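You operate a simulated robot arm through the tools that you are given. There is no shell and no other tool. Be economical: measure what you need, move in short steps, check, and stop when the job is done.

You are at the controls of a simulated two-armed robot. One attempt, no reset.

JOB
Hold the small tube, pull out its blue plug and store the plug in the white drawer.
Fine: the tube stays standing on the bench; shut the drawer. Set down upright: blue end plug.
Where things are to end (x, y in the base frame): blue end plug within 8 cm of [86, 21].

It is judged by the outcome, as a careful person would: the job done as asked, and still so three seconds after it is handed in. It fails if anything else is knocked over, pushed out of place, dropped, spilled or broken.

ROBOT AND FRAMES
Two 7-joint arms with two-finger parallel grippers on one trunk, on a base that drives. Base frame: it is fixed to the floor where the robot stands at the start and does not move with it; the origin is under the middle of the robot, x ahead of it, y to its left, z up. Units: cm, rad, N and s.
The left shoulder is at the start at [7, 13.3, 123.3], the right one opposite. With the tool pointing down near the work surface each hand reaches from about 10 to 64 cm from the robot's upright axis, wherever it stands, measured 20 degrees to its own side. Places, roughly: inside of the white drawer [90, 0, 60]; white drawer [90, 0, 60]. Payload 1.57 kg a hand.
Tool frame (each hand has its own): the origin (TCP) lies between the finger pads and is the grasp point; the fingertips stand 3 cm ahead of it; z points along the fingers, y is the line along which they close. Largest opening 8 cm; finger width 1.7, thickness 1.2; the body of the gripper, 4 by 8.2 cm, starts 8 cm behind the TCP.
Orientation is told as [roll, pitch, yaw] about the base's x, y, z axes, in that order, counted from this pose: with the fingers straight down and closing along the base's y, the tool's x points along the base's -x, its y along +y and its z along -z.

CONTROLS
- The arms move only by the tool drive_tool. It takes "left_rows", "right_rows" or both (then of equal length, played together; a hand with none holds still); each is a list of rows, each an object (a shift or turn left out is 0, a gripper value left out holds the last) with "angular": the turn, a rotation vector about the tool's x, y, z in rad, a list of three; "travel": the shift along the tool's x, y, z in cm, a list of three; "hand": the finger opening in cm, from 0 to 8. In form: [{"angular": [wx, wy, wz], "travel": [x, y, z], "hand": hand}, ...]. A call has 1 to 20 rows; each row is the pose to reach, as a shift and turn from the pose commanded when the call began, along the tool's axes at that moment. Rows are played at 5 a second. More than 5 cm and 0.15 rad between two rows, or a gripper value outside its range, and nothing of the call is played. A pose out of reach is approached as far as the arm can. The call stops where the force on the tool passes 40 N (or 10 N more than at its start, if that is more) or the arm is blocked; 0.2 s more then pass. The fingers move at their own pace (about 15.3 cm/s each) and stop on an object; they squeeze with about 31 N. The grip force told is the motor's: it shows also when the fingers shut on nothing. Time passes only in rows, and 0.2 s behind the last, so rows that repeat a pose let the fingers close. It gives the time, the measured TCP pose, the force on the tool (base axes), the opening and the grip force at its end, in the units of the frame above (readings bear some noise), with the torque about the TCP (base axes, N m) and any sound that the robot's microphone picked up.
- Cameras (640 x 400 px; columns grow to the right, rows downward): "scene" is now at [14.43, -2.54, 145.67]; the picture's right is [-0.26, -0.97, 0.00], its down [-0.56, 0.15, -0.82] and it looks along [0.79, -0.21, -0.58] (base axes); focal length 214 px, centre (320, 200). "left" rides on the left gripper at [7.2, 0.7, -12.2] in its tool frame; the picture's right is [-0.09, 1.00, 0.00], its down [-0.84, -0.08, -0.54] and it looks along [-0.54, -0.05, 0.84] (tool axes); focal length 238 px, centre (320, 200). "right" rides on the right gripper at [7.2, -0.7, -12.2] in its tool frame; the picture's right is [0.09, 1.00, 0.00], its down [-0.84, 0.08, -0.54] and it looks along [-0.54, 0.05, 0.84] (tool axes); focal length 238 px, centre (320, 200). There is no depth. A picture from a camera that has moved, and an enlarged one, comes with that camera's place and axes in the base frame and with its lens. The place of the scene camera against the robot may be out by one fixed shift of up to 1.2 cm in any direction.
- capture(camera): a new picture of that camera. No time passes.
- lift_body(by): slides the trunk up (or, below 0, down) by that many cm; the arms and the scene camera ride with it, the base frame stays. It gives what a move gives, with no picture.
- base_move(legs): drives the robot by 1 to 6 legs, each [ahead, left, turn to the left] in cm, cm and rad, along the robot's own axes; the way and the turn of a leg run together, so that a leg with both is an arc; at most 150 cm and 3.142 rad a leg. The arms and the cameras ride along, it lands a little off, and it stops where it bumps. It gives what a move gives.
- pan_tilt(pan, tilt): turns the head with the scene camera to pan (to the left, within 1.501 rad either way) and tilt (down, from -0.506 to 1.204), counted from straight ahead of the robot. It gives what a move gives.
- zoom(camera, box): a new picture of the part [left, top, right, bottom] of that camera's present view, enlarged. No time passes.
- job_done(): hands the job in; it is judged then, once.

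Work in short steps. Places have to be worked out from the pictures, the camera data and where the tool is seen: move nearer, look again, correct. Check each grasp and each placing, and mend what went wrong. You have 120 turns and 108 pictures in all, those below and enlarged ones among them. Open the grippers and draw the arms clear of the work before you hand the job in, unless the task says otherwise; then end with one line.

The tools are called after "Request:" as a command line: name --argument value ..., lists and objects as JSON in quotes. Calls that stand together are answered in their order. drive_tool: Moves the arms, as the interface text tells. Its arguments: {"type":"object","properties":{"left_rows":{"type":"array"},"right_rows":{"type":"array"}},"required":[]} The other tools are called the same way: lift_body (by) slides the trunk up or down; base_move (legs) drives the base; pan_tilt (pan, tilt) turns the head that bears the scene camera; capture (camera) takes a picture; zoom (camera, box) takes an enlarged picture of a part of a camera's view; job_done () hands the job in.

At the start:

```text
clock: 0.0
left_ee_pos: [47.31, 6.93, 133.07]
left_ee_rot: [0.001, 0.0, -0.001]
left_force: [0.3, -1.4, 0.3]
left_moment: [0.01, 0.0, -0.02]
left_width: 7.97
left_finger_force: 0.0
right_ee_pos: [32.5, -30.46, 137.45]
right_ee_rot: [-0.001, -0.001, -0.002]
right_force: [0.1, 0.2, -0.9]
right_moment: [-0.02, 0.02, -0.02]
right_width: 8.01
right_finger_force: 0.1
trunk travel left (down, up): [-80.6, 13.4]
robot x, y, heading: [0.19, 0.08, -0.001]
head pan, tilt: [-0.26, 0.614]
```

scene: 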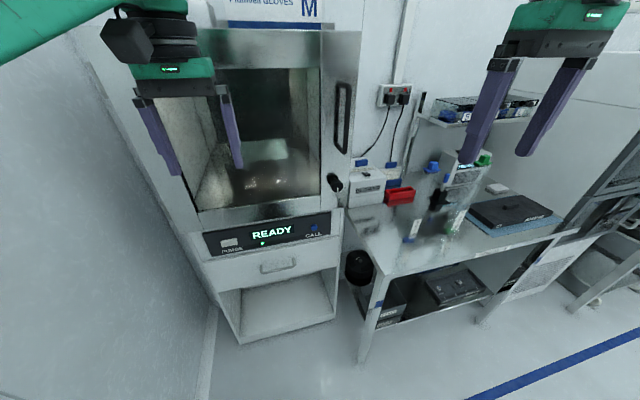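
right: 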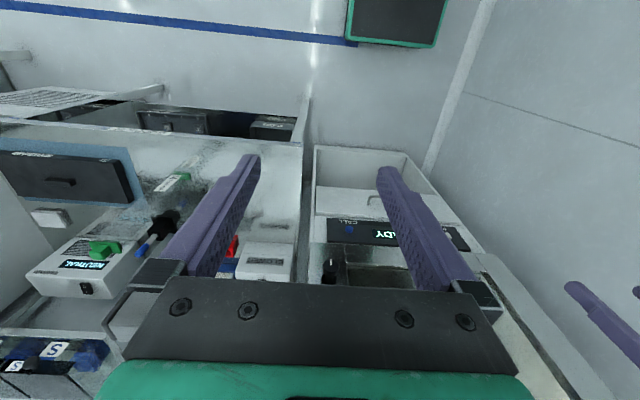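
left: 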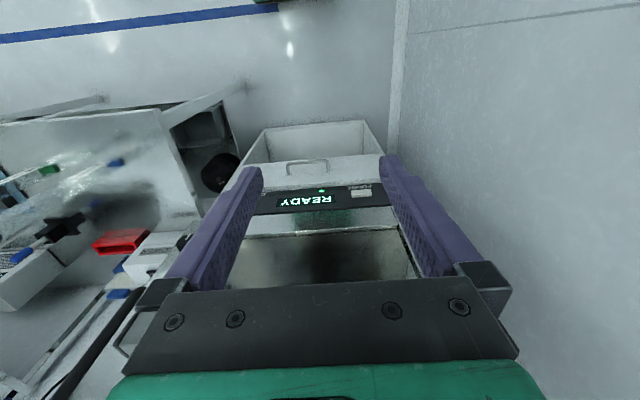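

The scene shows a cabinet with a drawer to the left and a bench to the right; I zoom in on the bench and the drawer to find the tube and plug.

Request:
zoom --camera "scene" --box '[340, 140, 500, 240]'

Request:
zoom --camera "scene" --box '[180, 200, 380, 325]'

```text
4.00 times, centred on (420, 190) of scene
camera zoom: at [14.43, -2.54, 145.67], right [-0.26, -0.97, 0.0], down [-0.56, 0.15, -0.82], along [0.79, -0.21, -0.58], focal length 858 px, centre (-80, 240)
```

zoom: 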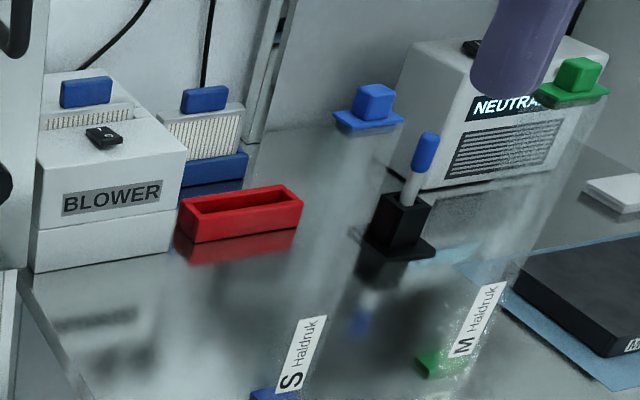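

```text
3.20 times, centred on (280, 262) of scene
camera zoom: at [14.43, -2.54, 145.67], right [-0.26, -0.97, 0.0], down [-0.56, 0.15, -0.82], along [0.79, -0.21, -0.58], focal length 686 px, centre (448, 0)
```

zoom: 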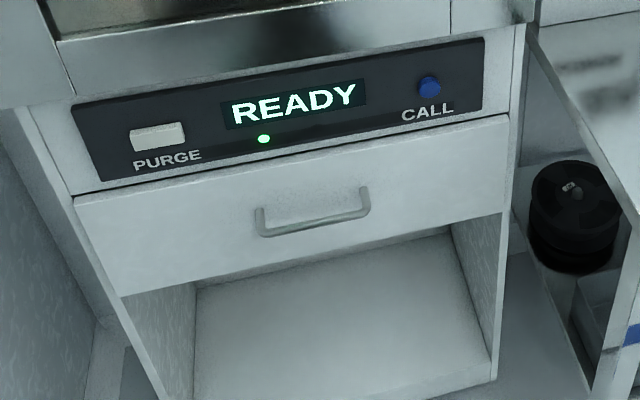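

I judge the "S" clear tube with the blue plug stands at about (62,-50), its top around z 117, and the drawer is shut at about x 80. I drive sideways to face the bench, then look.

Request:
base_move --legs '[[0, -50, 0]]'

Request:
pan_tilt --pan 0.0 --tilt 0.6

Request:
capture --camera "scene"

Request:
capture --camera "left"

Request:
capture --camera "right"

```text
clock: 2.9
left_ee_pos: [47.04, -43.16, 133.28]
left_ee_rot: [-0.001, 0.0, -0.007]
left_force: [-0.6, 0.7, 0.2]
left_moment: [0.0, -0.01, 0.0]
left_width: 7.98
left_finger_force: 0.0
right_ee_pos: [32.02, -80.44, 137.45]
right_ee_rot: [-0.001, 0.0, -0.011]
right_force: [-0.3, -0.2, 0.4]
right_moment: [-0.01, 0.02, 0.0]
right_width: 8.01
right_finger_force: 0.0
trunk travel left (down, up): [-80.6, 13.4]
robot x, y, heading: [0.04, -49.86, -0.008]
head pan, tilt: [-0.26, 0.614]
```

```text
clock: 3.7
left_ee_pos: [47.07, -43.41, 133.21]
left_ee_rot: [0.001, -0.001, -0.01]
left_force: [-0.2, -0.4, 0.4]
left_moment: [-0.02, 0.01, 0.02]
left_width: 7.99
left_finger_force: 0.0
right_ee_pos: [31.98, -80.54, 137.4]
right_ee_rot: [0.0, -0.001, -0.01]
right_force: [-0.3, -1.2, -0.4]
right_moment: [0.03, 0.01, 0.02]
right_width: 7.99
right_finger_force: 0.1
trunk travel left (down, up): [-80.6, 13.4]
robot x, y, heading: [-0.04, -49.51, -0.007]
head pan, tilt: [0.0, 0.6]
```

```text
102 pictures are left
camera scene: at [14.54, -50.23, 145.8], right [-0.01, -1.0, 0.0], down [-0.57, 0.01, -0.82], along [0.82, -0.01, -0.57], focal length 214 px, centre (320, 200)
```

scene: 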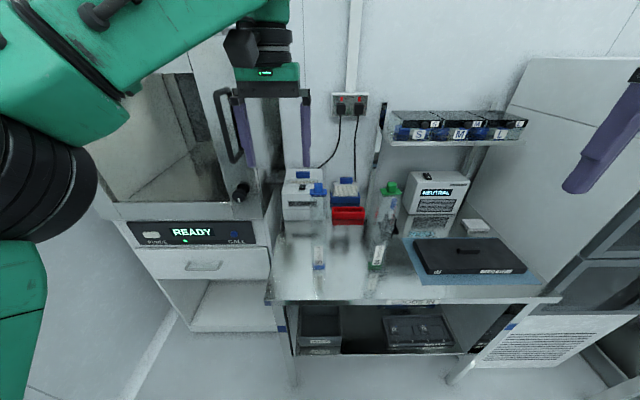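

```text
101 pictures are left
camera left: at [39.87, -42.67, 145.46], right [0.1, 0.99, 0.0], down [0.84, -0.08, 0.54], along [0.54, -0.05, -0.84], focal length 238 px, centre (320, 200)
```

left: 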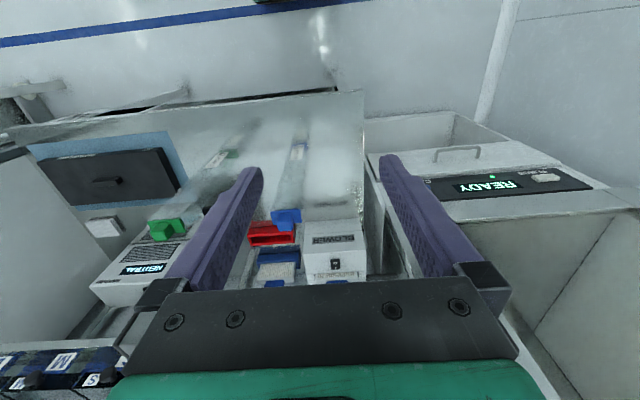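

```text
100 pictures are left
camera right: at [24.76, -81.06, 149.6], right [-0.08, 1.0, 0.0], down [0.84, 0.07, 0.54], along [0.54, 0.04, -0.84], focal length 238 px, centre (320, 200)
```

right: 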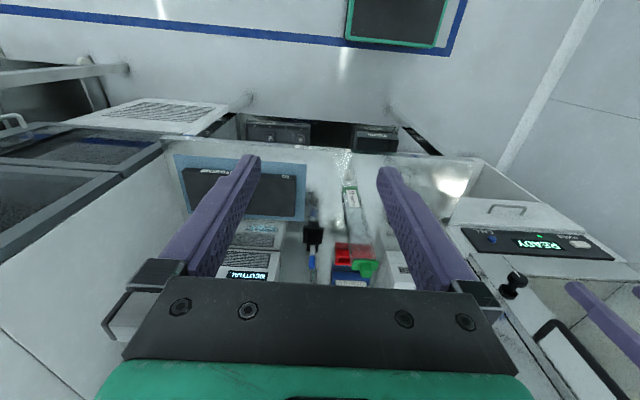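

Request:
zoom --camera "scene" --box '[260, 160, 420, 300]'

Request:
zoom --camera "left" --box '[200, 100, 360, 240]'

```text
2.86 times, centred on (340, 230) of scene
camera zoom: at [14.54, -50.23, 145.8], right [-0.01, -1.0, 0.0], down [-0.57, 0.01, -0.82], along [0.82, -0.01, -0.57], focal length 613 px, centre (263, 114)
```

zoom: 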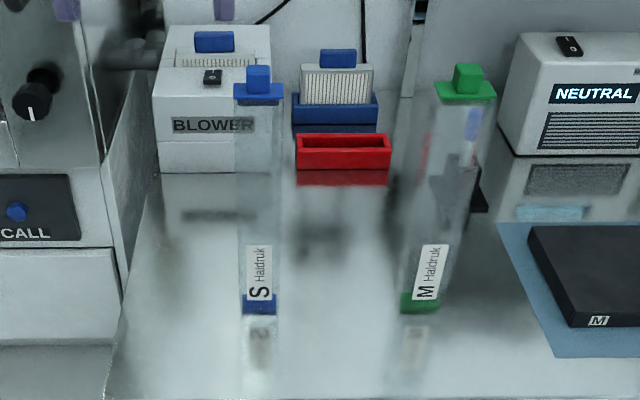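

```text
2.86 times, centred on (280, 170) of left
camera zoom: at [39.87, -42.67, 145.46], right [0.1, 0.99, 0.0], down [0.84, -0.08, 0.54], along [0.54, -0.05, -0.84], focal length 681 px, centre (434, 286)
```

zoom: 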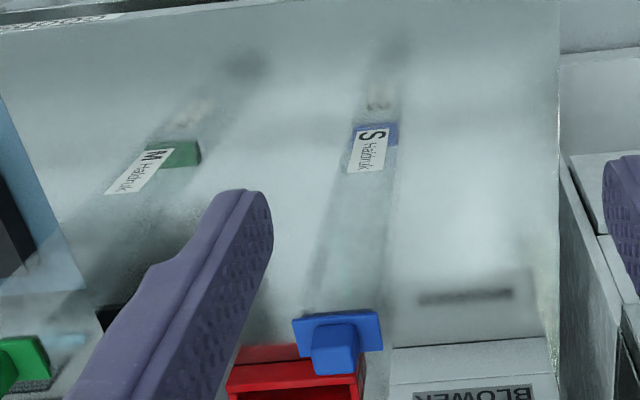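

The tube S stands near (61.5,-50.3), about 4 cm wide, with the plug's flange at about z 115 and its knob at about 116.5. I turn the right hand to point forward at about z 110, in front of the bench and clear of the tubes.

Request:
drive_tool --right_rows '[{"travel": [-1, 1.7, 2.25], "angular": [0, -0.131, 0], "hand": 8}, {"travel": [-2, 3.4, 4.5], "angular": [0, -0.262, 0]}, {"travel": [-3, 5.1, 6.75], "angular": [0, -0.393, 0]}, {"travel": [-4, 6.8, 9], "angular": [0, -0.524, 0]}, {"travel": [-5, 8.5, 11.25], "angular": [0, -0.654, 0]}, {"travel": [-6, 10.2, 13.5], "angular": [0, -0.785, 0]}, {"travel": [-7, 11.9, 15.75], "angular": [0, -0.916, 0]}, {"travel": [-8, 13.6, 18], "angular": [0, -1.047, 0]}, {"travel": [-9, 15.3, 20.25], "angular": [0, -1.178, 0]}, {"travel": [-10, 17, 22.5], "angular": [0, -1.309, 0]}, {"travel": [-11, 18.7, 24.75], "angular": [0, -1.44, 0]}, {"travel": [-12, 20.4, 27], "angular": [0, -1.571, 0]}, {"travel": [-12, 20.4, 27], "angular": [0, -1.571, 0]}]'

Request:
capture --camera "scene"

Request:
capture --camera "right"

```text
clock: 6.5
left_ee_pos: [47.28, -43.24, 133.03]
left_ee_rot: [-0.002, 0.002, -0.009]
left_force: [-0.3, 0.1, 0.0]
left_moment: [-0.02, 0.04, 0.01]
left_width: 8.0
left_finger_force: 0.2
right_ee_pos: [44.24, -60.54, 111.19]
right_ee_rot: [2.981, -1.568, -2.989]
right_force: [-0.6, 1.0, -0.7]
right_moment: [0.01, 0.0, 0.01]
right_width: 7.97
right_finger_force: 0.0
right hand out of reach, approached as far as the arm can: row 5, 6, 7, 8, 9, 10, 11, 12, 13
trunk travel left (down, up): [-80.6, 13.4]
robot x, y, heading: [-0.22, -49.84, -0.006]
head pan, tilt: [0.0, 0.6]
```

```text
97 pictures are left
camera scene: at [14.74, -50.03, 145.78], right [-0.01, -1.0, 0.0], down [-0.57, 0.0, -0.82], along [0.82, -0.01, -0.57], focal length 214 px, centre (320, 200)
```

scene: 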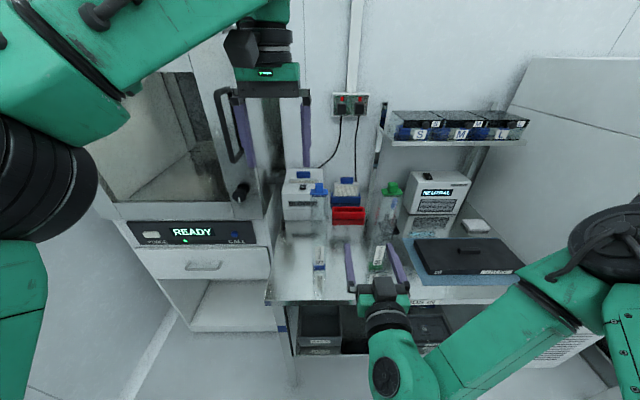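

```text
96 pictures are left
camera right: at [32.1, -61.08, 103.99], right [0.01, 1.0, -0.09], down [-0.54, 0.08, 0.84], along [0.84, 0.04, 0.54], focal length 238 px, centre (320, 200)
```

right: 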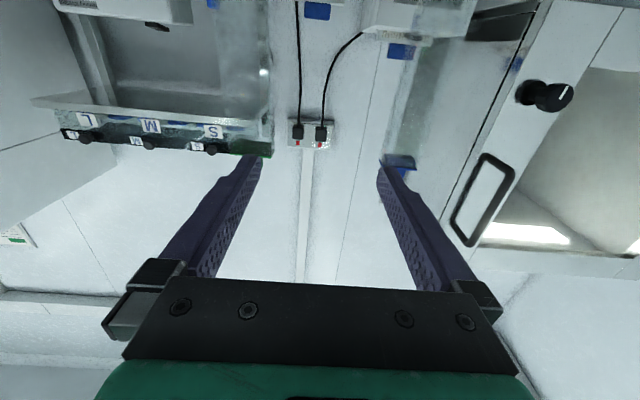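

The right hand points forward at (44,-60.5,111). I bring it in front of tube S at z≈103 and check.

Request:
drive_tool --right_rows '[{"travel": [3, 4, 1]}, {"travel": [6, 8, 2]}, {"travel": [8, 10.2, 3]}, {"travel": [8, 10.2, 3]}]'

Request:
capture --camera "scene"

Request:
capture --camera "right"

```text
refused: row 1 steps farther than a row can; nothing moved
```

```text
95 pictures are left
camera scene: at [14.74, -50.03, 145.78], right [-0.01, -1.0, 0.0], down [-0.57, 0.0, -0.82], along [0.82, -0.01, -0.57], focal length 214 px, centre (320, 200)
```

scene: 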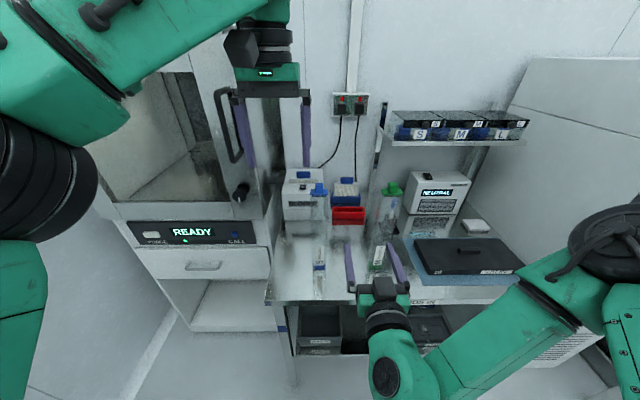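

```text
94 pictures are left
camera right: at [32.1, -61.08, 103.99], right [0.01, 1.0, -0.09], down [-0.54, 0.08, 0.84], along [0.84, 0.04, 0.54], focal length 238 px, centre (320, 200)
```

right: 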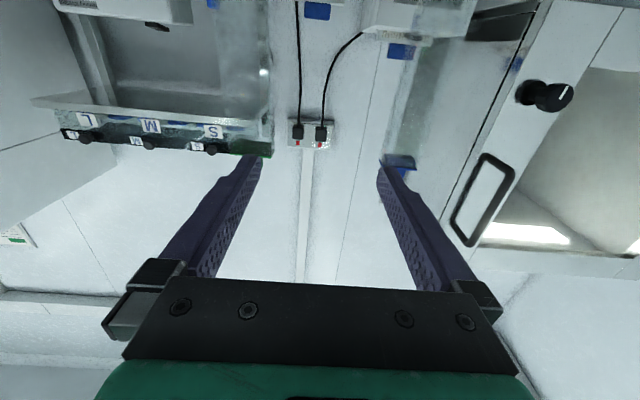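

The step was a bit over 5 cm; I repeat it with smaller rows.

Request:
drive_tool --right_rows '[{"travel": [2, 2.5, 0.8]}, {"travel": [4, 5, 1.6]}, {"travel": [6, 7.5, 2.4]}, {"travel": [8, 10.2, 3]}, {"travel": [8, 10.2, 3]}]'

Request:
capture --camera "scene"

Request:
capture --camera "right"

```text
clock: 7.7
left_ee_pos: [47.09, -43.37, 133.25]
left_ee_rot: [0.001, 0.0, -0.01]
left_force: [-0.3, 0.0, 0.4]
left_moment: [-0.02, 0.01, 0.01]
left_width: 7.99
left_finger_force: 0.0
right_ee_pos: [47.49, -60.11, 111.42]
right_ee_rot: [2.49, -1.57, -2.498]
right_force: [0.3, -0.3, -0.7]
right_moment: [-0.01, 0.01, -0.02]
right_width: 8.01
right_finger_force: 0.0
right hand out of reach, approached as far as the arm can: row 1, 2, 3, 4, 5
trunk travel left (down, up): [-80.6, 13.4]
robot x, y, heading: [-0.26, -49.78, -0.012]
head pan, tilt: [0.0, 0.6]
```

```text
93 pictures are left
camera scene: at [14.56, -50.17, 145.79], right [-0.01, -1.0, 0.0], down [-0.57, 0.0, -0.82], along [0.82, -0.01, -0.57], focal length 214 px, centre (320, 200)
```

scene: 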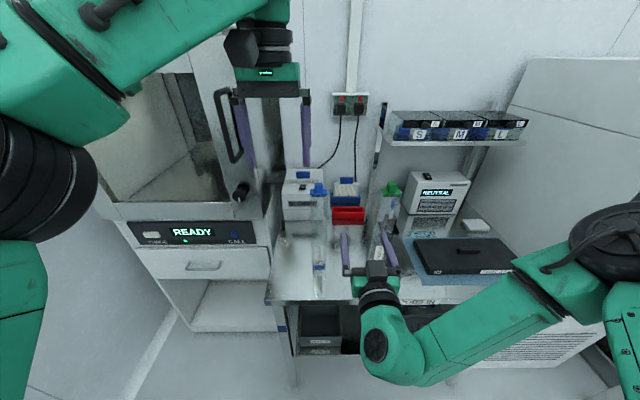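

```text
92 pictures are left
camera right: at [35.33, -60.62, 104.18], right [0.01, 1.0, -0.09], down [-0.54, 0.08, 0.84], along [0.84, 0.04, 0.54], focal length 238 px, centre (320, 200)
```

right: 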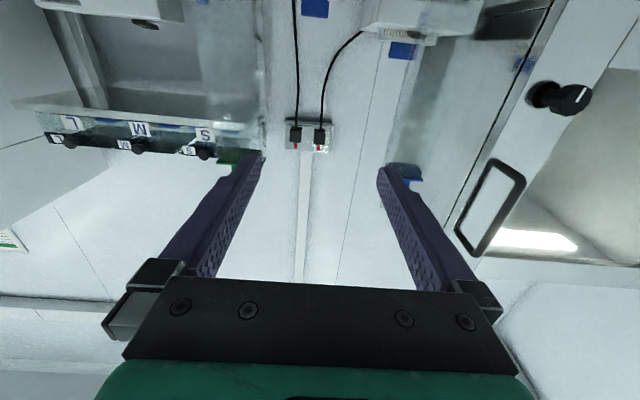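

The right arm is at a joint limit when going down or left in this pose. I use the trunk to lower it to z≈103 and the base to shift left about 10 cm, both still well in front of the tubes.

Request:
lift_body --by -8.5

Request:
base_move --legs '[[0, 9.8, 0]]'

Request:
capture --camera "scene"

Request:
capture --camera "right"

```text
clock: 8.9
left_ee_pos: [47.05, -43.36, 124.73]
left_ee_rot: [0.0, 0.001, -0.008]
left_force: [-0.7, 0.4, 1.2]
left_moment: [-0.04, 0.02, 0.0]
left_width: 7.99
left_finger_force: 0.0
right_ee_pos: [47.44, -60.19, 102.84]
right_ee_rot: [2.562, -1.57, -2.572]
right_force: [0.2, -0.3, 0.1]
right_moment: [0.0, 0.01, 0.03]
right_width: 8.0
right_finger_force: 0.1
trunk travel left (down, up): [-72.1, 21.9]
robot x, y, heading: [-0.01, -49.65, -0.008]
head pan, tilt: [0.0, 0.6]
```

```text
clock: 10.1
left_ee_pos: [47.21, -33.5, 124.71]
left_ee_rot: [0.001, 0.001, -0.009]
left_force: [-1.1, -0.5, 0.1]
left_moment: [-0.02, 0.02, 0.0]
left_width: 7.99
left_finger_force: 0.0
right_ee_pos: [47.57, -50.43, 102.94]
right_ee_rot: [1.828, -1.567, -1.838]
right_force: [0.6, -0.2, 0.7]
right_moment: [-0.01, 0.0, 0.03]
right_width: 8.03
right_finger_force: 0.0
trunk travel left (down, up): [-72.1, 21.9]
robot x, y, heading: [0.02, -39.63, -0.012]
head pan, tilt: [0.0, 0.6]
```

```text
91 pictures are left
camera scene: at [14.63, -40.43, 137.3], right [-0.01, -1.0, 0.0], down [-0.57, 0.01, -0.82], along [0.82, -0.01, -0.57], focal length 214 px, centre (320, 200)
```

scene: 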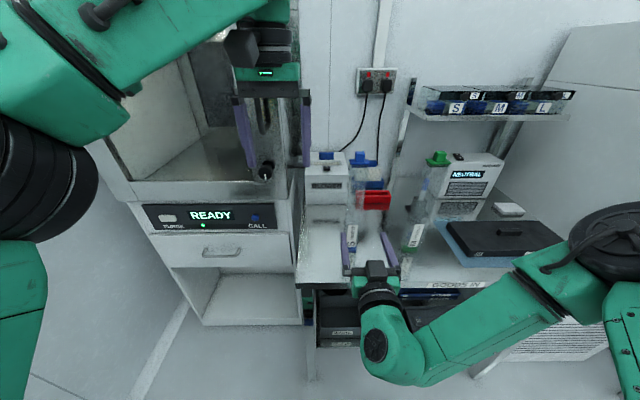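

```text
90 pictures are left
camera right: at [35.39, -50.84, 95.66], right [0.01, 1.0, -0.09], down [-0.54, 0.08, 0.84], along [0.84, 0.04, 0.54], focal length 238 px, centre (320, 200)
```

right: 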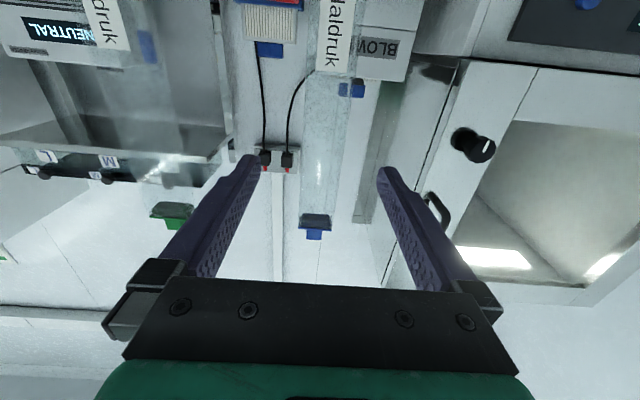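

The tube is centred between the right fingers in view. I drive 8 cm ahead, staying short of the tube, then finish with the arm.

Request:
base_move --legs '[[8, 0, 0]]'

Request:
capture --camera "right"

Request:
capture --camera "scene"

```text
clock: 11.1
left_ee_pos: [55.14, -33.58, 124.78]
left_ee_rot: [0.0, -0.001, -0.011]
left_force: [-0.8, 0.8, 0.5]
left_moment: [0.03, 0.01, 0.01]
left_width: 8.02
left_finger_force: 0.0
right_ee_pos: [55.43, -50.33, 103.04]
right_ee_rot: [2.809, -1.567, -2.82]
right_force: [0.2, -0.2, 0.3]
right_moment: [-0.05, -0.02, 0.0]
right_width: 8.02
right_finger_force: 0.0
trunk travel left (down, up): [-72.1, 21.9]
robot x, y, heading: [7.85, -39.5, -0.012]
head pan, tilt: [0.0, 0.6]
```

```text
89 pictures are left
camera right: at [43.35, -50.86, 95.76], right [0.01, 1.0, -0.09], down [-0.54, 0.08, 0.84], along [0.84, 0.04, 0.54], focal length 238 px, centre (320, 200)
```

right: 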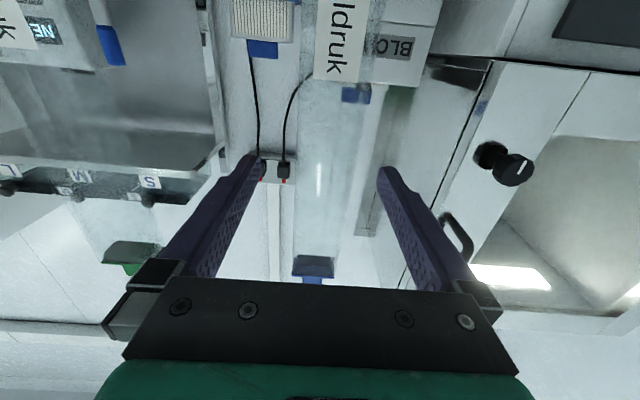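

```text
88 pictures are left
camera scene: at [22.52, -40.39, 137.33], right [-0.01, -1.0, 0.0], down [-0.56, 0.01, -0.83], along [0.83, -0.01, -0.56], focal length 214 px, centre (320, 200)
```

scene: 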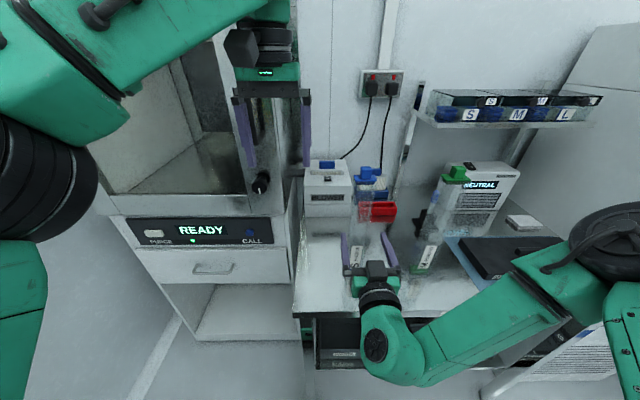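

Let me zoom to verify lateral centring before advancing.

Request:
zoom --camera "right" --box '[220, 60, 420, 300]'

```text
1.67 times, centred on (320, 180) of right
camera zoom: at [43.35, -50.86, 95.76], right [0.01, 1.0, -0.09], down [-0.54, 0.08, 0.84], along [0.84, 0.04, 0.54], focal length 397 px, centre (320, 233)
```

zoom: 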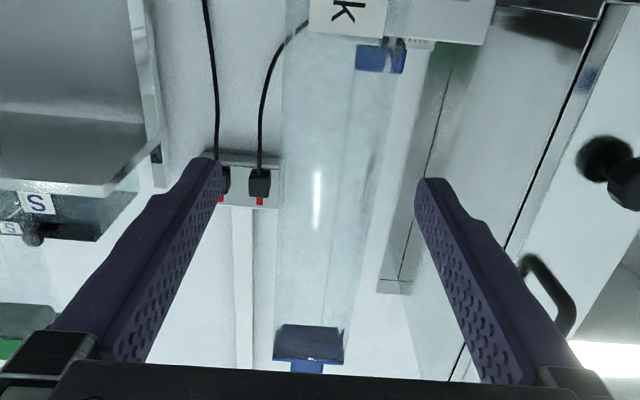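

The tube is only about 0.4 cm left of the finger centre. I advance 6 cm with the arm and correct that.

Request:
drive_tool --right_rows '[{"travel": [0, 0.4, 2]}, {"travel": [0, 0.4, 4]}, {"travel": [0, 0.4, 6]}, {"travel": [0, 0.4, 6]}]'

Request:
zoom --camera "right" --box '[220, 60, 420, 300]'

Request:
zoom --camera "scene" --box '[300, 140, 460, 300]'

```text
clock: 12.1
left_ee_pos: [55.15, -33.55, 124.65]
left_ee_rot: [0.0, 0.0, -0.01]
left_force: [0.0, 0.2, 0.1]
left_moment: [0.05, 0.01, 0.03]
left_width: 8.02
left_finger_force: 0.0
right_ee_pos: [61.59, -50.51, 103.48]
right_ee_rot: [1.917, -1.572, -1.927]
right_force: [0.2, -0.2, 0.2]
right_moment: [-0.01, -0.01, -0.02]
right_width: 8.0
right_finger_force: 0.1
right hand out of reach, approached as far as the arm can: row 1, 2, 3, 4
trunk travel left (down, up): [-72.1, 21.9]
robot x, y, heading: [7.85, -40.26, -0.011]
head pan, tilt: [0.0, 0.6]
```

```text
1.67 times, centred on (320, 180) of right
camera zoom: at [49.49, -50.99, 96.15], right [0.01, 1.0, -0.09], down [-0.54, 0.08, 0.84], along [0.84, 0.04, 0.54], focal length 397 px, centre (320, 233)
```

zoom: 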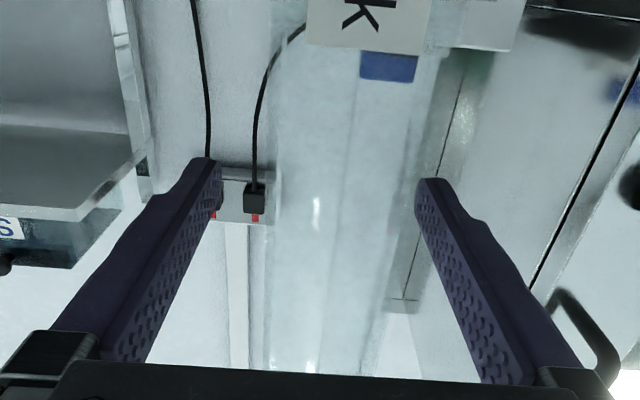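

```text
2.50 times, centred on (380, 220) of scene
camera zoom: at [22.69, -40.35, 137.31], right [-0.01, -1.0, 0.0], down [-0.56, 0.01, -0.83], along [0.83, -0.01, -0.56], focal length 536 px, centre (170, 150)
```

zoom: 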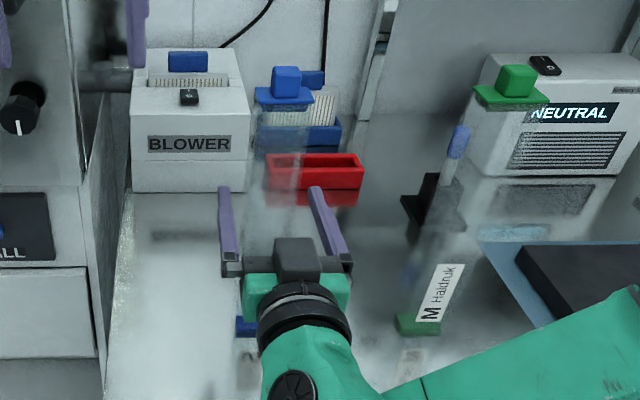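

The tube is between the right fingers. Before closing, I check that the left hand reaches above the plug by moving it over at safe height.

Request:
drive_tool --left_rows '[{"travel": [-1, -4, -1]}, {"travel": [-2.5, -8, -1]}, {"travel": [-4, -12, -1]}, {"travel": [-5.5, -15, -1]}, {"travel": [-7, -16.6, -1]}, {"travel": [-7, -16.6, -1]}]'

Request:
capture --camera "left"

Request:
capture --camera "scene"

```text
clock: 13.7
left_ee_pos: [55.91, -41.93, 123.88]
left_ee_rot: [-0.069, 0.004, 0.054]
left_force: [-0.2, 0.2, -0.5]
left_moment: [-0.02, -0.05, -0.02]
left_width: 7.99
left_finger_force: 0.1
left hand out of reach, approached as far as the arm can: row 1, 2, 3, 4, 5, 6
right_ee_pos: [61.79, -50.53, 103.43]
right_ee_rot: [1.501, -1.569, -1.512]
right_force: [-0.1, 0.1, -0.5]
right_moment: [0.01, -0.01, -0.01]
right_width: 7.99
right_finger_force: 0.1
trunk travel left (down, up): [-72.1, 21.9]
robot x, y, heading: [8.0, -39.89, -0.01]
head pan, tilt: [0.0, 0.6]
stopped in row 6 (left hand): the arm was blocked; the commanded pose is now the measured one
```

```text
84 pictures are left
camera left: at [48.58, -40.86, 136.1], right [0.04, 1.0, -0.07], down [0.84, 0.0, 0.54], along [0.54, -0.08, -0.84], focal length 238 px, centre (320, 200)
```

left: 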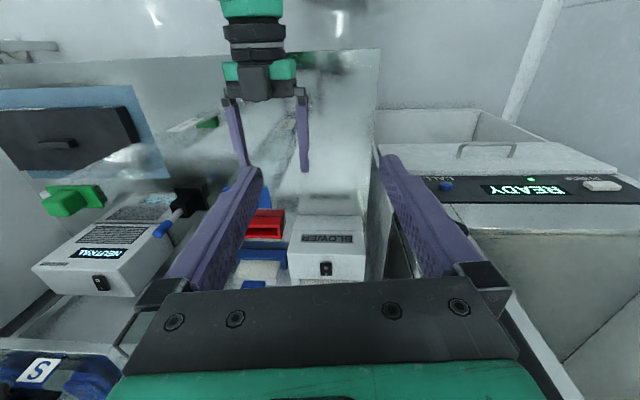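

```text
83 pictures are left
camera scene: at [22.75, -40.41, 137.3], right [-0.01, -1.0, 0.0], down [-0.56, 0.01, -0.83], along [0.83, -0.01, -0.56], focal length 214 px, centre (320, 200)
```

scene: 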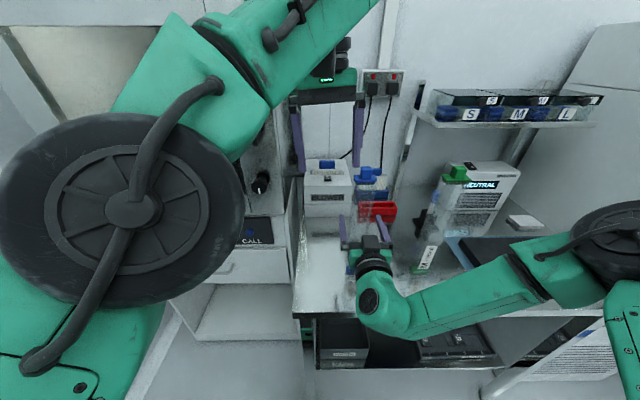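

The left arm cannot reach across in this stance, at this low trunk height. I back straight off the tube, raise the trunk a little, and take a stance turned to the right so that both hands reach the tube.

Request:
base_move --legs '[[-16, 0, 0]]'

Request:
lift_body --by 5

Request:
drive_tool --left_rows '[{"travel": [2, 4, 0]}, {"travel": [4, 8, 0]}, {"travel": [5, 12, 0]}, {"travel": [5, 12, 0]}]'

```text
clock: 15.2
left_ee_pos: [40.12, -41.81, 123.79]
left_ee_rot: [-0.069, 0.003, 0.053]
left_force: [0.0, 0.1, -0.4]
left_moment: [-0.01, 0.02, 0.01]
left_width: 8.01
left_finger_force: 0.1
right_ee_pos: [45.96, -50.37, 103.2]
right_ee_rot: [0.245, -1.57, -0.258]
right_force: [-0.1, 0.3, -0.5]
right_moment: [0.02, -0.01, -0.01]
right_width: 7.99
right_finger_force: 0.2
trunk travel left (down, up): [-72.1, 21.9]
robot x, y, heading: [-7.8, -39.76, -0.007]
head pan, tilt: [0.0, 0.6]
```

```text
clock: 16.1
left_ee_pos: [39.97, -41.74, 129.02]
left_ee_rot: [-0.07, 0.004, 0.053]
left_force: [0.0, -0.2, 0.2]
left_moment: [0.0, -0.03, -0.02]
left_width: 8.01
left_finger_force: 0.1
right_ee_pos: [45.85, -50.28, 108.22]
right_ee_rot: [0.781, -1.569, -0.793]
right_force: [-0.5, -0.1, -0.4]
right_moment: [0.0, 0.0, -0.02]
right_width: 8.02
right_finger_force: 0.0
trunk travel left (down, up): [-77.1, 16.9]
robot x, y, heading: [-7.6, -39.57, -0.011]
head pan, tilt: [0.0, 0.6]
```

```text
clock: 17.1
left_ee_pos: [34.22, -30.06, 128.41]
left_ee_rot: [-0.067, 0.001, 0.054]
left_force: [0.5, 0.7, 0.1]
left_moment: [0.01, 0.01, 0.0]
left_width: 8.01
left_finger_force: 0.0
right_ee_pos: [45.84, -50.41, 108.27]
right_ee_rot: [1.658, -1.57, -1.669]
right_force: [-0.2, -0.7, 0.1]
right_moment: [-0.03, -0.04, 0.02]
right_width: 8.0
right_finger_force: 0.1
trunk travel left (down, up): [-77.1, 16.9]
robot x, y, heading: [-8.05, -39.84, -0.006]
head pan, tilt: [0.0, 0.6]
```

Now I turn right by 0.5 rad, sidestep left to the staging place, and then yaw the right hand back so it points along base x again.

Request:
base_move --legs '[[0, 0, -0.49], [-3, 22.5, 0]]'

Request:
drive_tool --right_rows '[{"angular": [-0.125, 0, 0]}, {"angular": [-0.25, 0, 0]}, {"angular": [-0.375, 0, 0]}, {"angular": [-0.5, 0, 0]}, {"angular": [-0.5, 0, 0]}]'

Request:
pan_tilt --pan 0.0 --tilt 0.7

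Request:
capture --camera "scene"

Request:
capture --camera "right"

```text
clock: 20.1
left_ee_pos: [41.7, -30.0, 128.13]
left_ee_rot: [-0.067, 0.003, -0.433]
left_force: [0.3, 0.4, 0.4]
left_moment: [0.0, -0.02, 0.02]
left_width: 7.99
left_finger_force: 0.1
right_ee_pos: [42.43, -53.5, 108.3]
right_ee_rot: [1.271, -1.57, -1.769]
right_force: [-0.9, -0.5, 0.0]
right_moment: [0.0, 0.01, -0.01]
right_width: 7.99
right_finger_force: 0.1
trunk travel left (down, up): [-77.1, 16.9]
robot x, y, heading: [-0.45, -18.83, -0.499]
head pan, tilt: [0.0, 0.6]
```

```text
clock: 21.4
left_ee_pos: [41.77, -29.89, 128.21]
left_ee_rot: [-0.069, 0.002, -0.432]
left_force: [0.3, 0.9, 1.3]
left_moment: [0.0, -0.01, -0.01]
left_width: 8.01
left_finger_force: 0.1
right_ee_pos: [42.56, -53.18, 108.39]
right_ee_rot: [0.247, -1.572, -0.243]
right_force: [-0.7, -0.1, 0.0]
right_moment: [-0.02, 0.02, 0.03]
right_width: 7.99
right_finger_force: 0.0
trunk travel left (down, up): [-77.1, 16.9]
robot x, y, heading: [-0.24, -18.95, -0.5]
head pan, tilt: [0.0, 0.6]
```

```text
clock: 22.0
left_ee_pos: [41.72, -29.82, 128.19]
left_ee_rot: [-0.066, 0.002, -0.432]
left_force: [1.3, 0.3, 1.2]
left_moment: [-0.02, -0.01, 0.02]
left_width: 8.01
left_finger_force: 0.0
right_ee_pos: [42.52, -53.28, 108.23]
right_ee_rot: [0.856, -1.571, -0.854]
right_force: [-0.4, -1.3, 0.4]
right_moment: [0.0, 0.01, 0.01]
right_width: 7.98
right_finger_force: 0.1
trunk travel left (down, up): [-77.1, 16.9]
robot x, y, heading: [-0.03, -18.86, -0.498]
head pan, tilt: [0.0, 0.7]
```

```text
82 pictures are left
camera scene: at [12.73, -25.5, 141.44], right [-0.48, -0.88, 0.0], down [-0.57, 0.31, -0.77], along [0.67, -0.36, -0.64], focal length 214 px, centre (320, 200)
```

scene: 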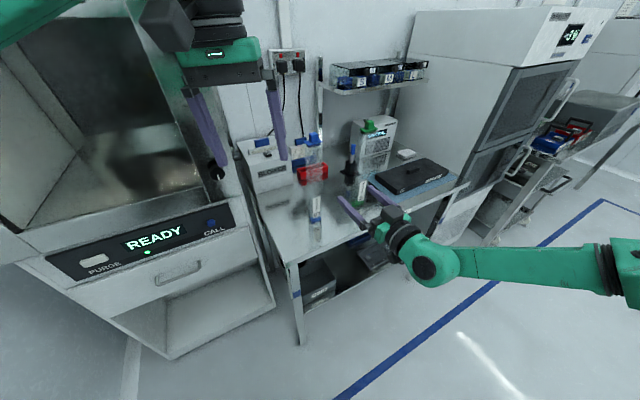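

```text
81 pictures are left
camera right: at [30.28, -53.91, 101.08], right [0.0, 1.0, -0.09], down [-0.54, 0.08, 0.84], along [0.84, 0.05, 0.54], focal length 238 px, centre (320, 200)
```

right: 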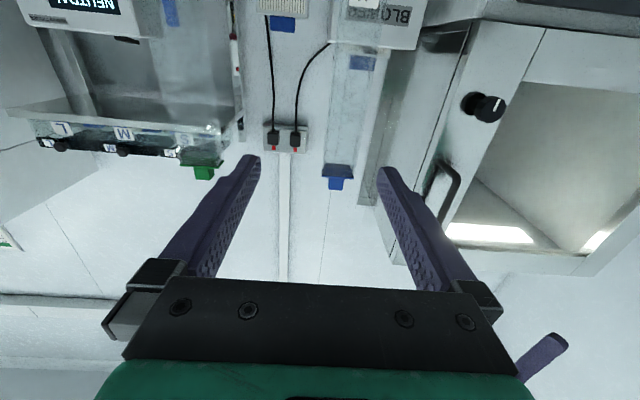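

The right hand points along x again. I test whether the arm can now reach further to the left and lower.

Request:
drive_tool --right_rows '[{"travel": [1, 3.2, 1.5]}, {"travel": [2, 6.4, 3]}, {"travel": [3, 9.7, 4.5]}, {"travel": [3, 9.7, 4.5]}]'

```text
clock: 23.0
left_ee_pos: [41.71, -30.02, 128.3]
left_ee_rot: [-0.068, 0.001, -0.435]
left_force: [0.4, 0.1, 0.3]
left_moment: [-0.02, 0.01, 0.01]
left_width: 7.99
left_finger_force: 0.0
right_ee_pos: [45.2, -44.93, 107.24]
right_ee_rot: [0.754, -1.569, -0.751]
right_force: [-0.3, -0.5, -0.6]
right_moment: [-0.02, 0.01, 0.02]
right_width: 8.02
right_finger_force: 0.0
right hand out of reach, approached as far as the arm can: row 3, 4
trunk travel left (down, up): [-77.1, 16.9]
robot x, y, heading: [-0.03, -18.84, -0.495]
head pan, tilt: [0.0, 0.7]
```

The right hand now reaches. I test the left hand at nearly the same spot above it (z≈128), squaring its yaw too.

Request:
drive_tool --left_rows '[{"travel": [-2.1, -2.9, 0], "angular": [-0.017, 0, -0.108]}, {"travel": [-4.3, -5.8, 0], "angular": [-0.034, 0, -0.215]}, {"travel": [-6.4, -8.6, 0], "angular": [-0.05, 0, -0.32]}, {"travel": [-8.6, -11.5, 0], "angular": [-0.067, 0, -0.43]}, {"travel": [-8.6, -11.5, 0], "angular": [-0.067, 0, -0.43]}]'

Request:
capture --camera "scene"

```text
clock: 24.2
left_ee_pos: [42.42, -42.03, 127.47]
left_ee_rot: [0.004, 0.014, -0.002]
left_force: [-1.2, -0.2, -0.3]
left_moment: [0.01, -0.01, -0.01]
left_width: 8.02
left_finger_force: 0.1
left hand out of reach, approached as far as the arm can: row 4, 5
right_ee_pos: [45.23, -44.88, 107.12]
right_ee_rot: [0.512, -1.569, -0.508]
right_force: [0.3, -0.2, -0.2]
right_moment: [0.06, 0.03, 0.02]
right_width: 8.02
right_finger_force: 0.1
trunk travel left (down, up): [-77.1, 16.9]
robot x, y, heading: [-0.23, -19.17, -0.497]
head pan, tilt: [0.0, 0.7]
```

```text
80 pictures are left
camera scene: at [12.82, -25.56, 141.42], right [-0.48, -0.88, 0.0], down [-0.57, 0.31, -0.76], along [0.67, -0.36, -0.64], focal length 214 px, centre (320, 200)
```

scene: 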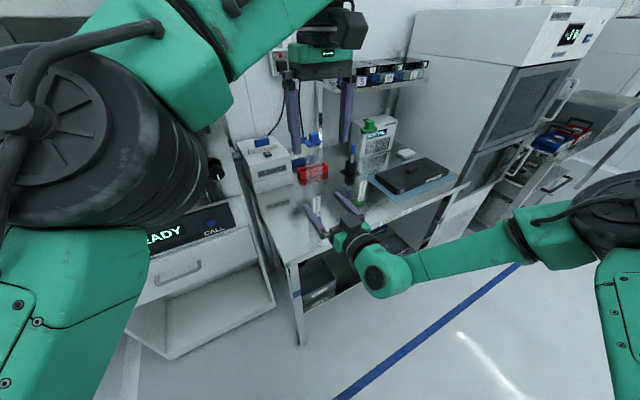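

Left is within about 3 cm of being directly above the right grasp. I try to go to that point at the lower, true gripping height.

Request:
drive_tool --left_rows '[{"travel": [-0.5, -0.5, 3]}, {"travel": [-1, -1, 6]}, {"travel": [-1.5, -2, 8]}, {"travel": [-2.8, -2.9, 8]}, {"travel": [-2.8, -2.9, 8]}]'

```text
clock: 25.4
left_ee_pos: [44.84, -44.84, 119.59]
left_ee_rot: [0.004, 0.016, -0.003]
left_force: [-0.7, -0.2, -0.3]
left_moment: [0.02, 0.04, -0.01]
left_width: 8.0
left_finger_force: 0.1
right_ee_pos: [45.19, -45.03, 107.25]
right_ee_rot: [0.302, -1.569, -0.299]
right_force: [-0.4, 0.4, 0.3]
right_moment: [-0.01, 0.02, -0.02]
right_width: 7.97
right_finger_force: 0.1
trunk travel left (down, up): [-77.1, 16.9]
robot x, y, heading: [-0.31, -18.68, -0.498]
head pan, tilt: [0.0, 0.7]
```

Both hands can meet at one axis in this stance. I raise the left hand out of the way, then drive in so that the right hand is just in front of the tube.

Request:
drive_tool --left_rows '[{"travel": [1, 1, -3.5]}, {"travel": [2.5, 2.5, -7]}, {"travel": [2.5, 2.5, -7]}]'

Request:
base_move --legs '[[9.5, -0.2, 0]]'

Request:
capture --camera "right"

Request:
capture --camera "scene"

```text
clock: 26.2
left_ee_pos: [42.49, -42.15, 126.5]
left_ee_rot: [0.004, 0.02, -0.005]
left_force: [-0.2, -0.8, -0.8]
left_moment: [0.02, 0.0, 0.0]
left_width: 8.0
left_finger_force: 0.1
right_ee_pos: [45.18, -45.01, 107.15]
right_ee_rot: [0.588, -1.568, -0.581]
right_force: [0.0, 1.2, -0.1]
right_moment: [0.0, 0.01, 0.0]
right_width: 7.98
right_finger_force: 0.1
trunk travel left (down, up): [-77.1, 16.9]
robot x, y, heading: [-0.04, -18.91, -0.495]
head pan, tilt: [0.0, 0.7]
```

```text
clock: 27.3
left_ee_pos: [50.19, -46.82, 126.63]
left_ee_rot: [0.002, 0.014, -0.004]
left_force: [0.5, 0.9, -0.6]
left_moment: [-0.02, 0.01, -0.01]
left_width: 8.01
left_finger_force: 0.1
right_ee_pos: [53.09, -49.58, 107.34]
right_ee_rot: [-2.717, -1.569, 2.721]
right_force: [-0.2, 0.8, 0.1]
right_moment: [-0.03, 0.03, -0.02]
right_width: 8.01
right_finger_force: 0.0
trunk travel left (down, up): [-77.1, 16.9]
robot x, y, heading: [8.3, -23.45, -0.5]
head pan, tilt: [0.0, 0.7]
```

```text
79 pictures are left
camera right: at [40.98, -50.19, 100.16], right [0.0, 1.0, -0.09], down [-0.54, 0.08, 0.84], along [0.84, 0.05, 0.54], focal length 238 px, centre (320, 200)
```

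right: 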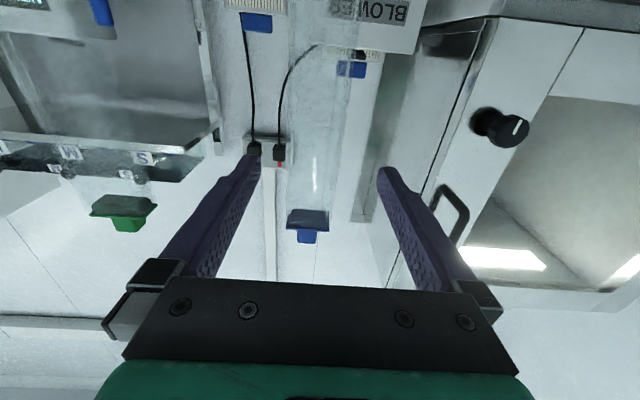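

```text
78 pictures are left
camera scene: at [20.59, -30.01, 141.47], right [-0.48, -0.88, 0.0], down [-0.56, 0.31, -0.77], along [0.67, -0.37, -0.64], focal length 214 px, centre (320, 200)
```

scene: 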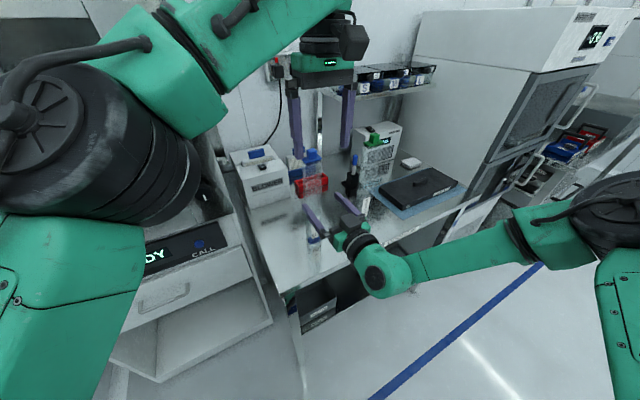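

The tube is centred; hand at (53.1,-49.6), tube at about y −50.0. I drive along base x about 8 cm so the fingers straddle the tube.

Request:
base_move --legs '[[7.1, 3.3, 0]]'

Request:
zoom --camera "right" --box '[220, 60, 420, 300]'

Request:
capture --camera "left"

Request:
zoom --camera "scene" --box '[240, 120, 400, 280]'

```text
clock: 28.4
left_ee_pos: [57.75, -47.41, 126.66]
left_ee_rot: [0.005, 0.009, -0.006]
left_force: [-0.5, 0.5, 0.0]
left_moment: [-0.03, -0.03, 0.01]
left_width: 8.01
left_finger_force: 0.1
right_ee_pos: [60.8, -50.0, 107.33]
right_ee_rot: [3.12, -1.566, -3.117]
right_force: [0.2, -0.7, 0.8]
right_moment: [0.02, 0.01, 0.03]
right_width: 7.99
right_finger_force: 0.2
trunk travel left (down, up): [-77.1, 16.9]
robot x, y, heading: [15.89, -23.65, -0.498]
head pan, tilt: [0.0, 0.7]
```

```text
1.67 times, centred on (320, 180) of right
camera zoom: at [48.52, -50.71, 100.21], right [0.0, 1.0, -0.09], down [-0.54, 0.08, 0.84], along [0.84, 0.05, 0.54], focal length 397 px, centre (320, 233)
```

zoom: 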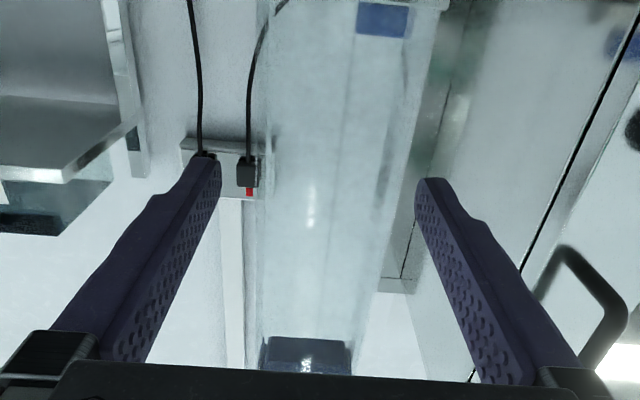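

```text
76 pictures are left
camera left: at [50.6, -46.72, 139.03], right [0.1, 1.0, 0.0], down [0.84, -0.08, 0.53], along [0.53, -0.05, -0.85], focal length 238 px, centre (320, 200)
```

left: 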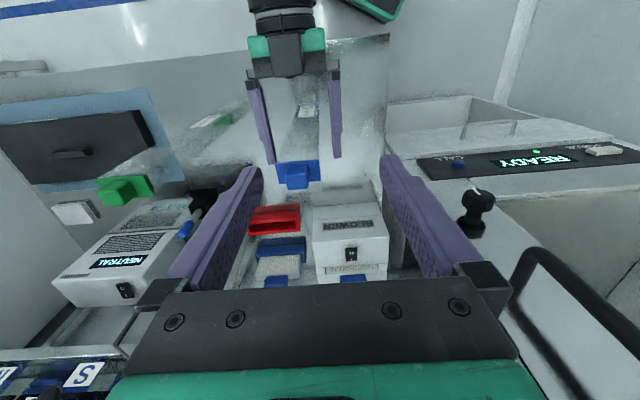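

```text
2.50 times, centred on (320, 200) of scene
camera zoom: at [28.06, -30.57, 141.49], right [-0.48, -0.88, 0.0], down [-0.56, 0.31, -0.77], along [0.68, -0.36, -0.64], focal length 536 px, centre (320, 200)
```

zoom: 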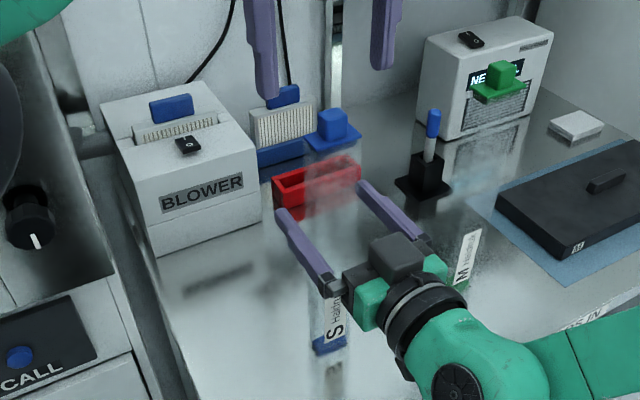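

The tube stands centred between the right fingers (plug at about (61.7,-50.2)). I close the right hand on the tube.

Request:
drive_tool --right_rows '[{"hand": 5}, {"hand": 3}, {"hand": 3}, {"hand": 3}]'

Request:
zoom --camera "scene" --box '[240, 120, 400, 280]'

Request:
zoom --camera "left" --box '[240, 60, 400, 220]'

```text
clock: 29.4
left_ee_pos: [58.06, -47.41, 126.73]
left_ee_rot: [0.003, 0.016, -0.006]
left_force: [0.0, -0.3, 0.3]
left_moment: [0.02, 0.0, 0.0]
left_width: 8.01
left_finger_force: 0.0
right_ee_pos: [61.13, -50.07, 107.25]
right_ee_rot: [0.845, -1.568, -0.841]
right_force: [-0.4, 0.0, -1.3]
right_moment: [0.02, 0.02, -0.01]
right_width: 4.55
right_finger_force: 30.8
trunk travel left (down, up): [-77.1, 16.9]
robot x, y, heading: [16.35, -23.7, -0.495]
head pan, tilt: [0.0, 0.7]
```

```text
2.50 times, centred on (320, 200) of scene
camera zoom: at [28.56, -30.67, 141.44], right [-0.48, -0.88, 0.0], down [-0.57, 0.31, -0.77], along [0.67, -0.36, -0.64], focal length 536 px, centre (320, 200)
```

zoom: 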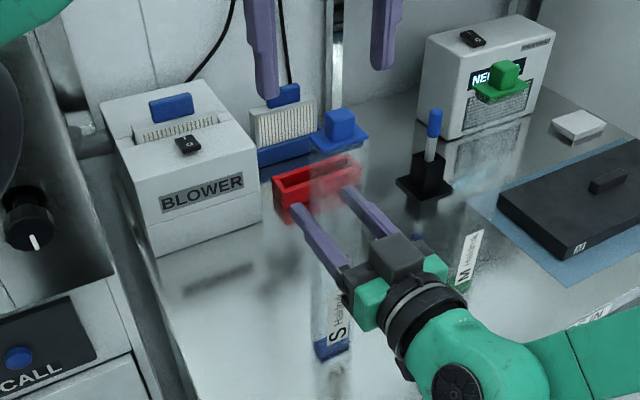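

```text
2.50 times, centred on (320, 140) of left
camera zoom: at [51.09, -46.83, 138.87], right [0.1, 1.0, 0.0], down [0.84, -0.08, 0.53], along [0.53, -0.05, -0.85], focal length 596 px, centre (320, 350)
```

zoom: 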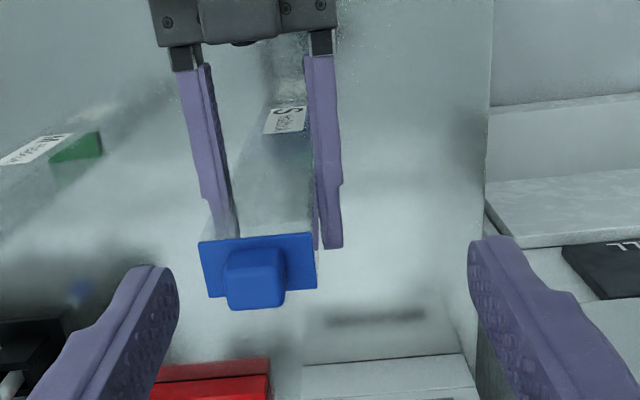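

The tube is held (width 4.55). I move the left hand over the knob at (61.3,-50.35), tips about 2 cm above it, and look.

Request:
drive_tool --left_rows '[{"travel": [-1, -1, 2]}, {"travel": [-2, -2, 4]}, {"travel": [-3.3, -2.95, 4]}, {"travel": [-3.3, -2.95, 4]}]'

Request:
capture --camera "left"

Request:
zoom --camera "scene" --box '[260, 80, 380, 200]'

```text
clock: 30.4
left_ee_pos: [60.86, -49.6, 122.15]
left_ee_rot: [0.003, 0.014, -0.006]
left_force: [-0.4, 0.1, 0.5]
left_moment: [-0.03, 0.0, -0.01]
left_width: 8.0
left_finger_force: 0.1
left hand out of reach, approached as far as the arm can: row 3, 4
right_ee_pos: [61.22, -50.12, 107.15]
right_ee_rot: [0.223, -1.567, -0.219]
right_force: [-0.4, 0.8, 0.0]
right_moment: [-0.02, 0.0, 0.0]
right_width: 4.57
right_finger_force: 30.7
trunk travel left (down, up): [-77.1, 16.9]
robot x, y, heading: [15.4, -23.57, -0.497]
head pan, tilt: [0.0, 0.7]
```

```text
72 pictures are left
camera left: at [53.79, -48.95, 134.48], right [0.1, 1.0, 0.0], down [0.84, -0.08, 0.53], along [0.53, -0.05, -0.85], focal length 238 px, centre (320, 200)
```

left: 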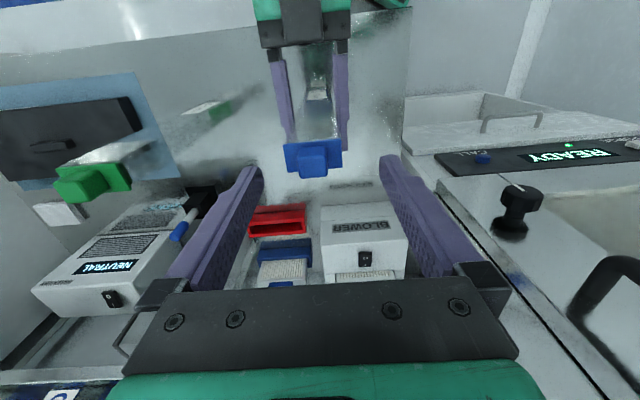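

```text
3.33 times, centred on (320, 140) of scene
camera zoom: at [28.7, -30.6, 141.43], right [-0.48, -0.88, 0.0], down [-0.57, 0.31, -0.76], along [0.67, -0.36, -0.64], focal length 715 px, centre (320, 400)
```

zoom: 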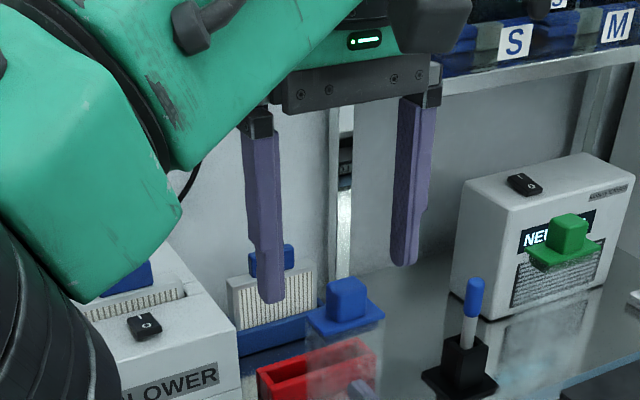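

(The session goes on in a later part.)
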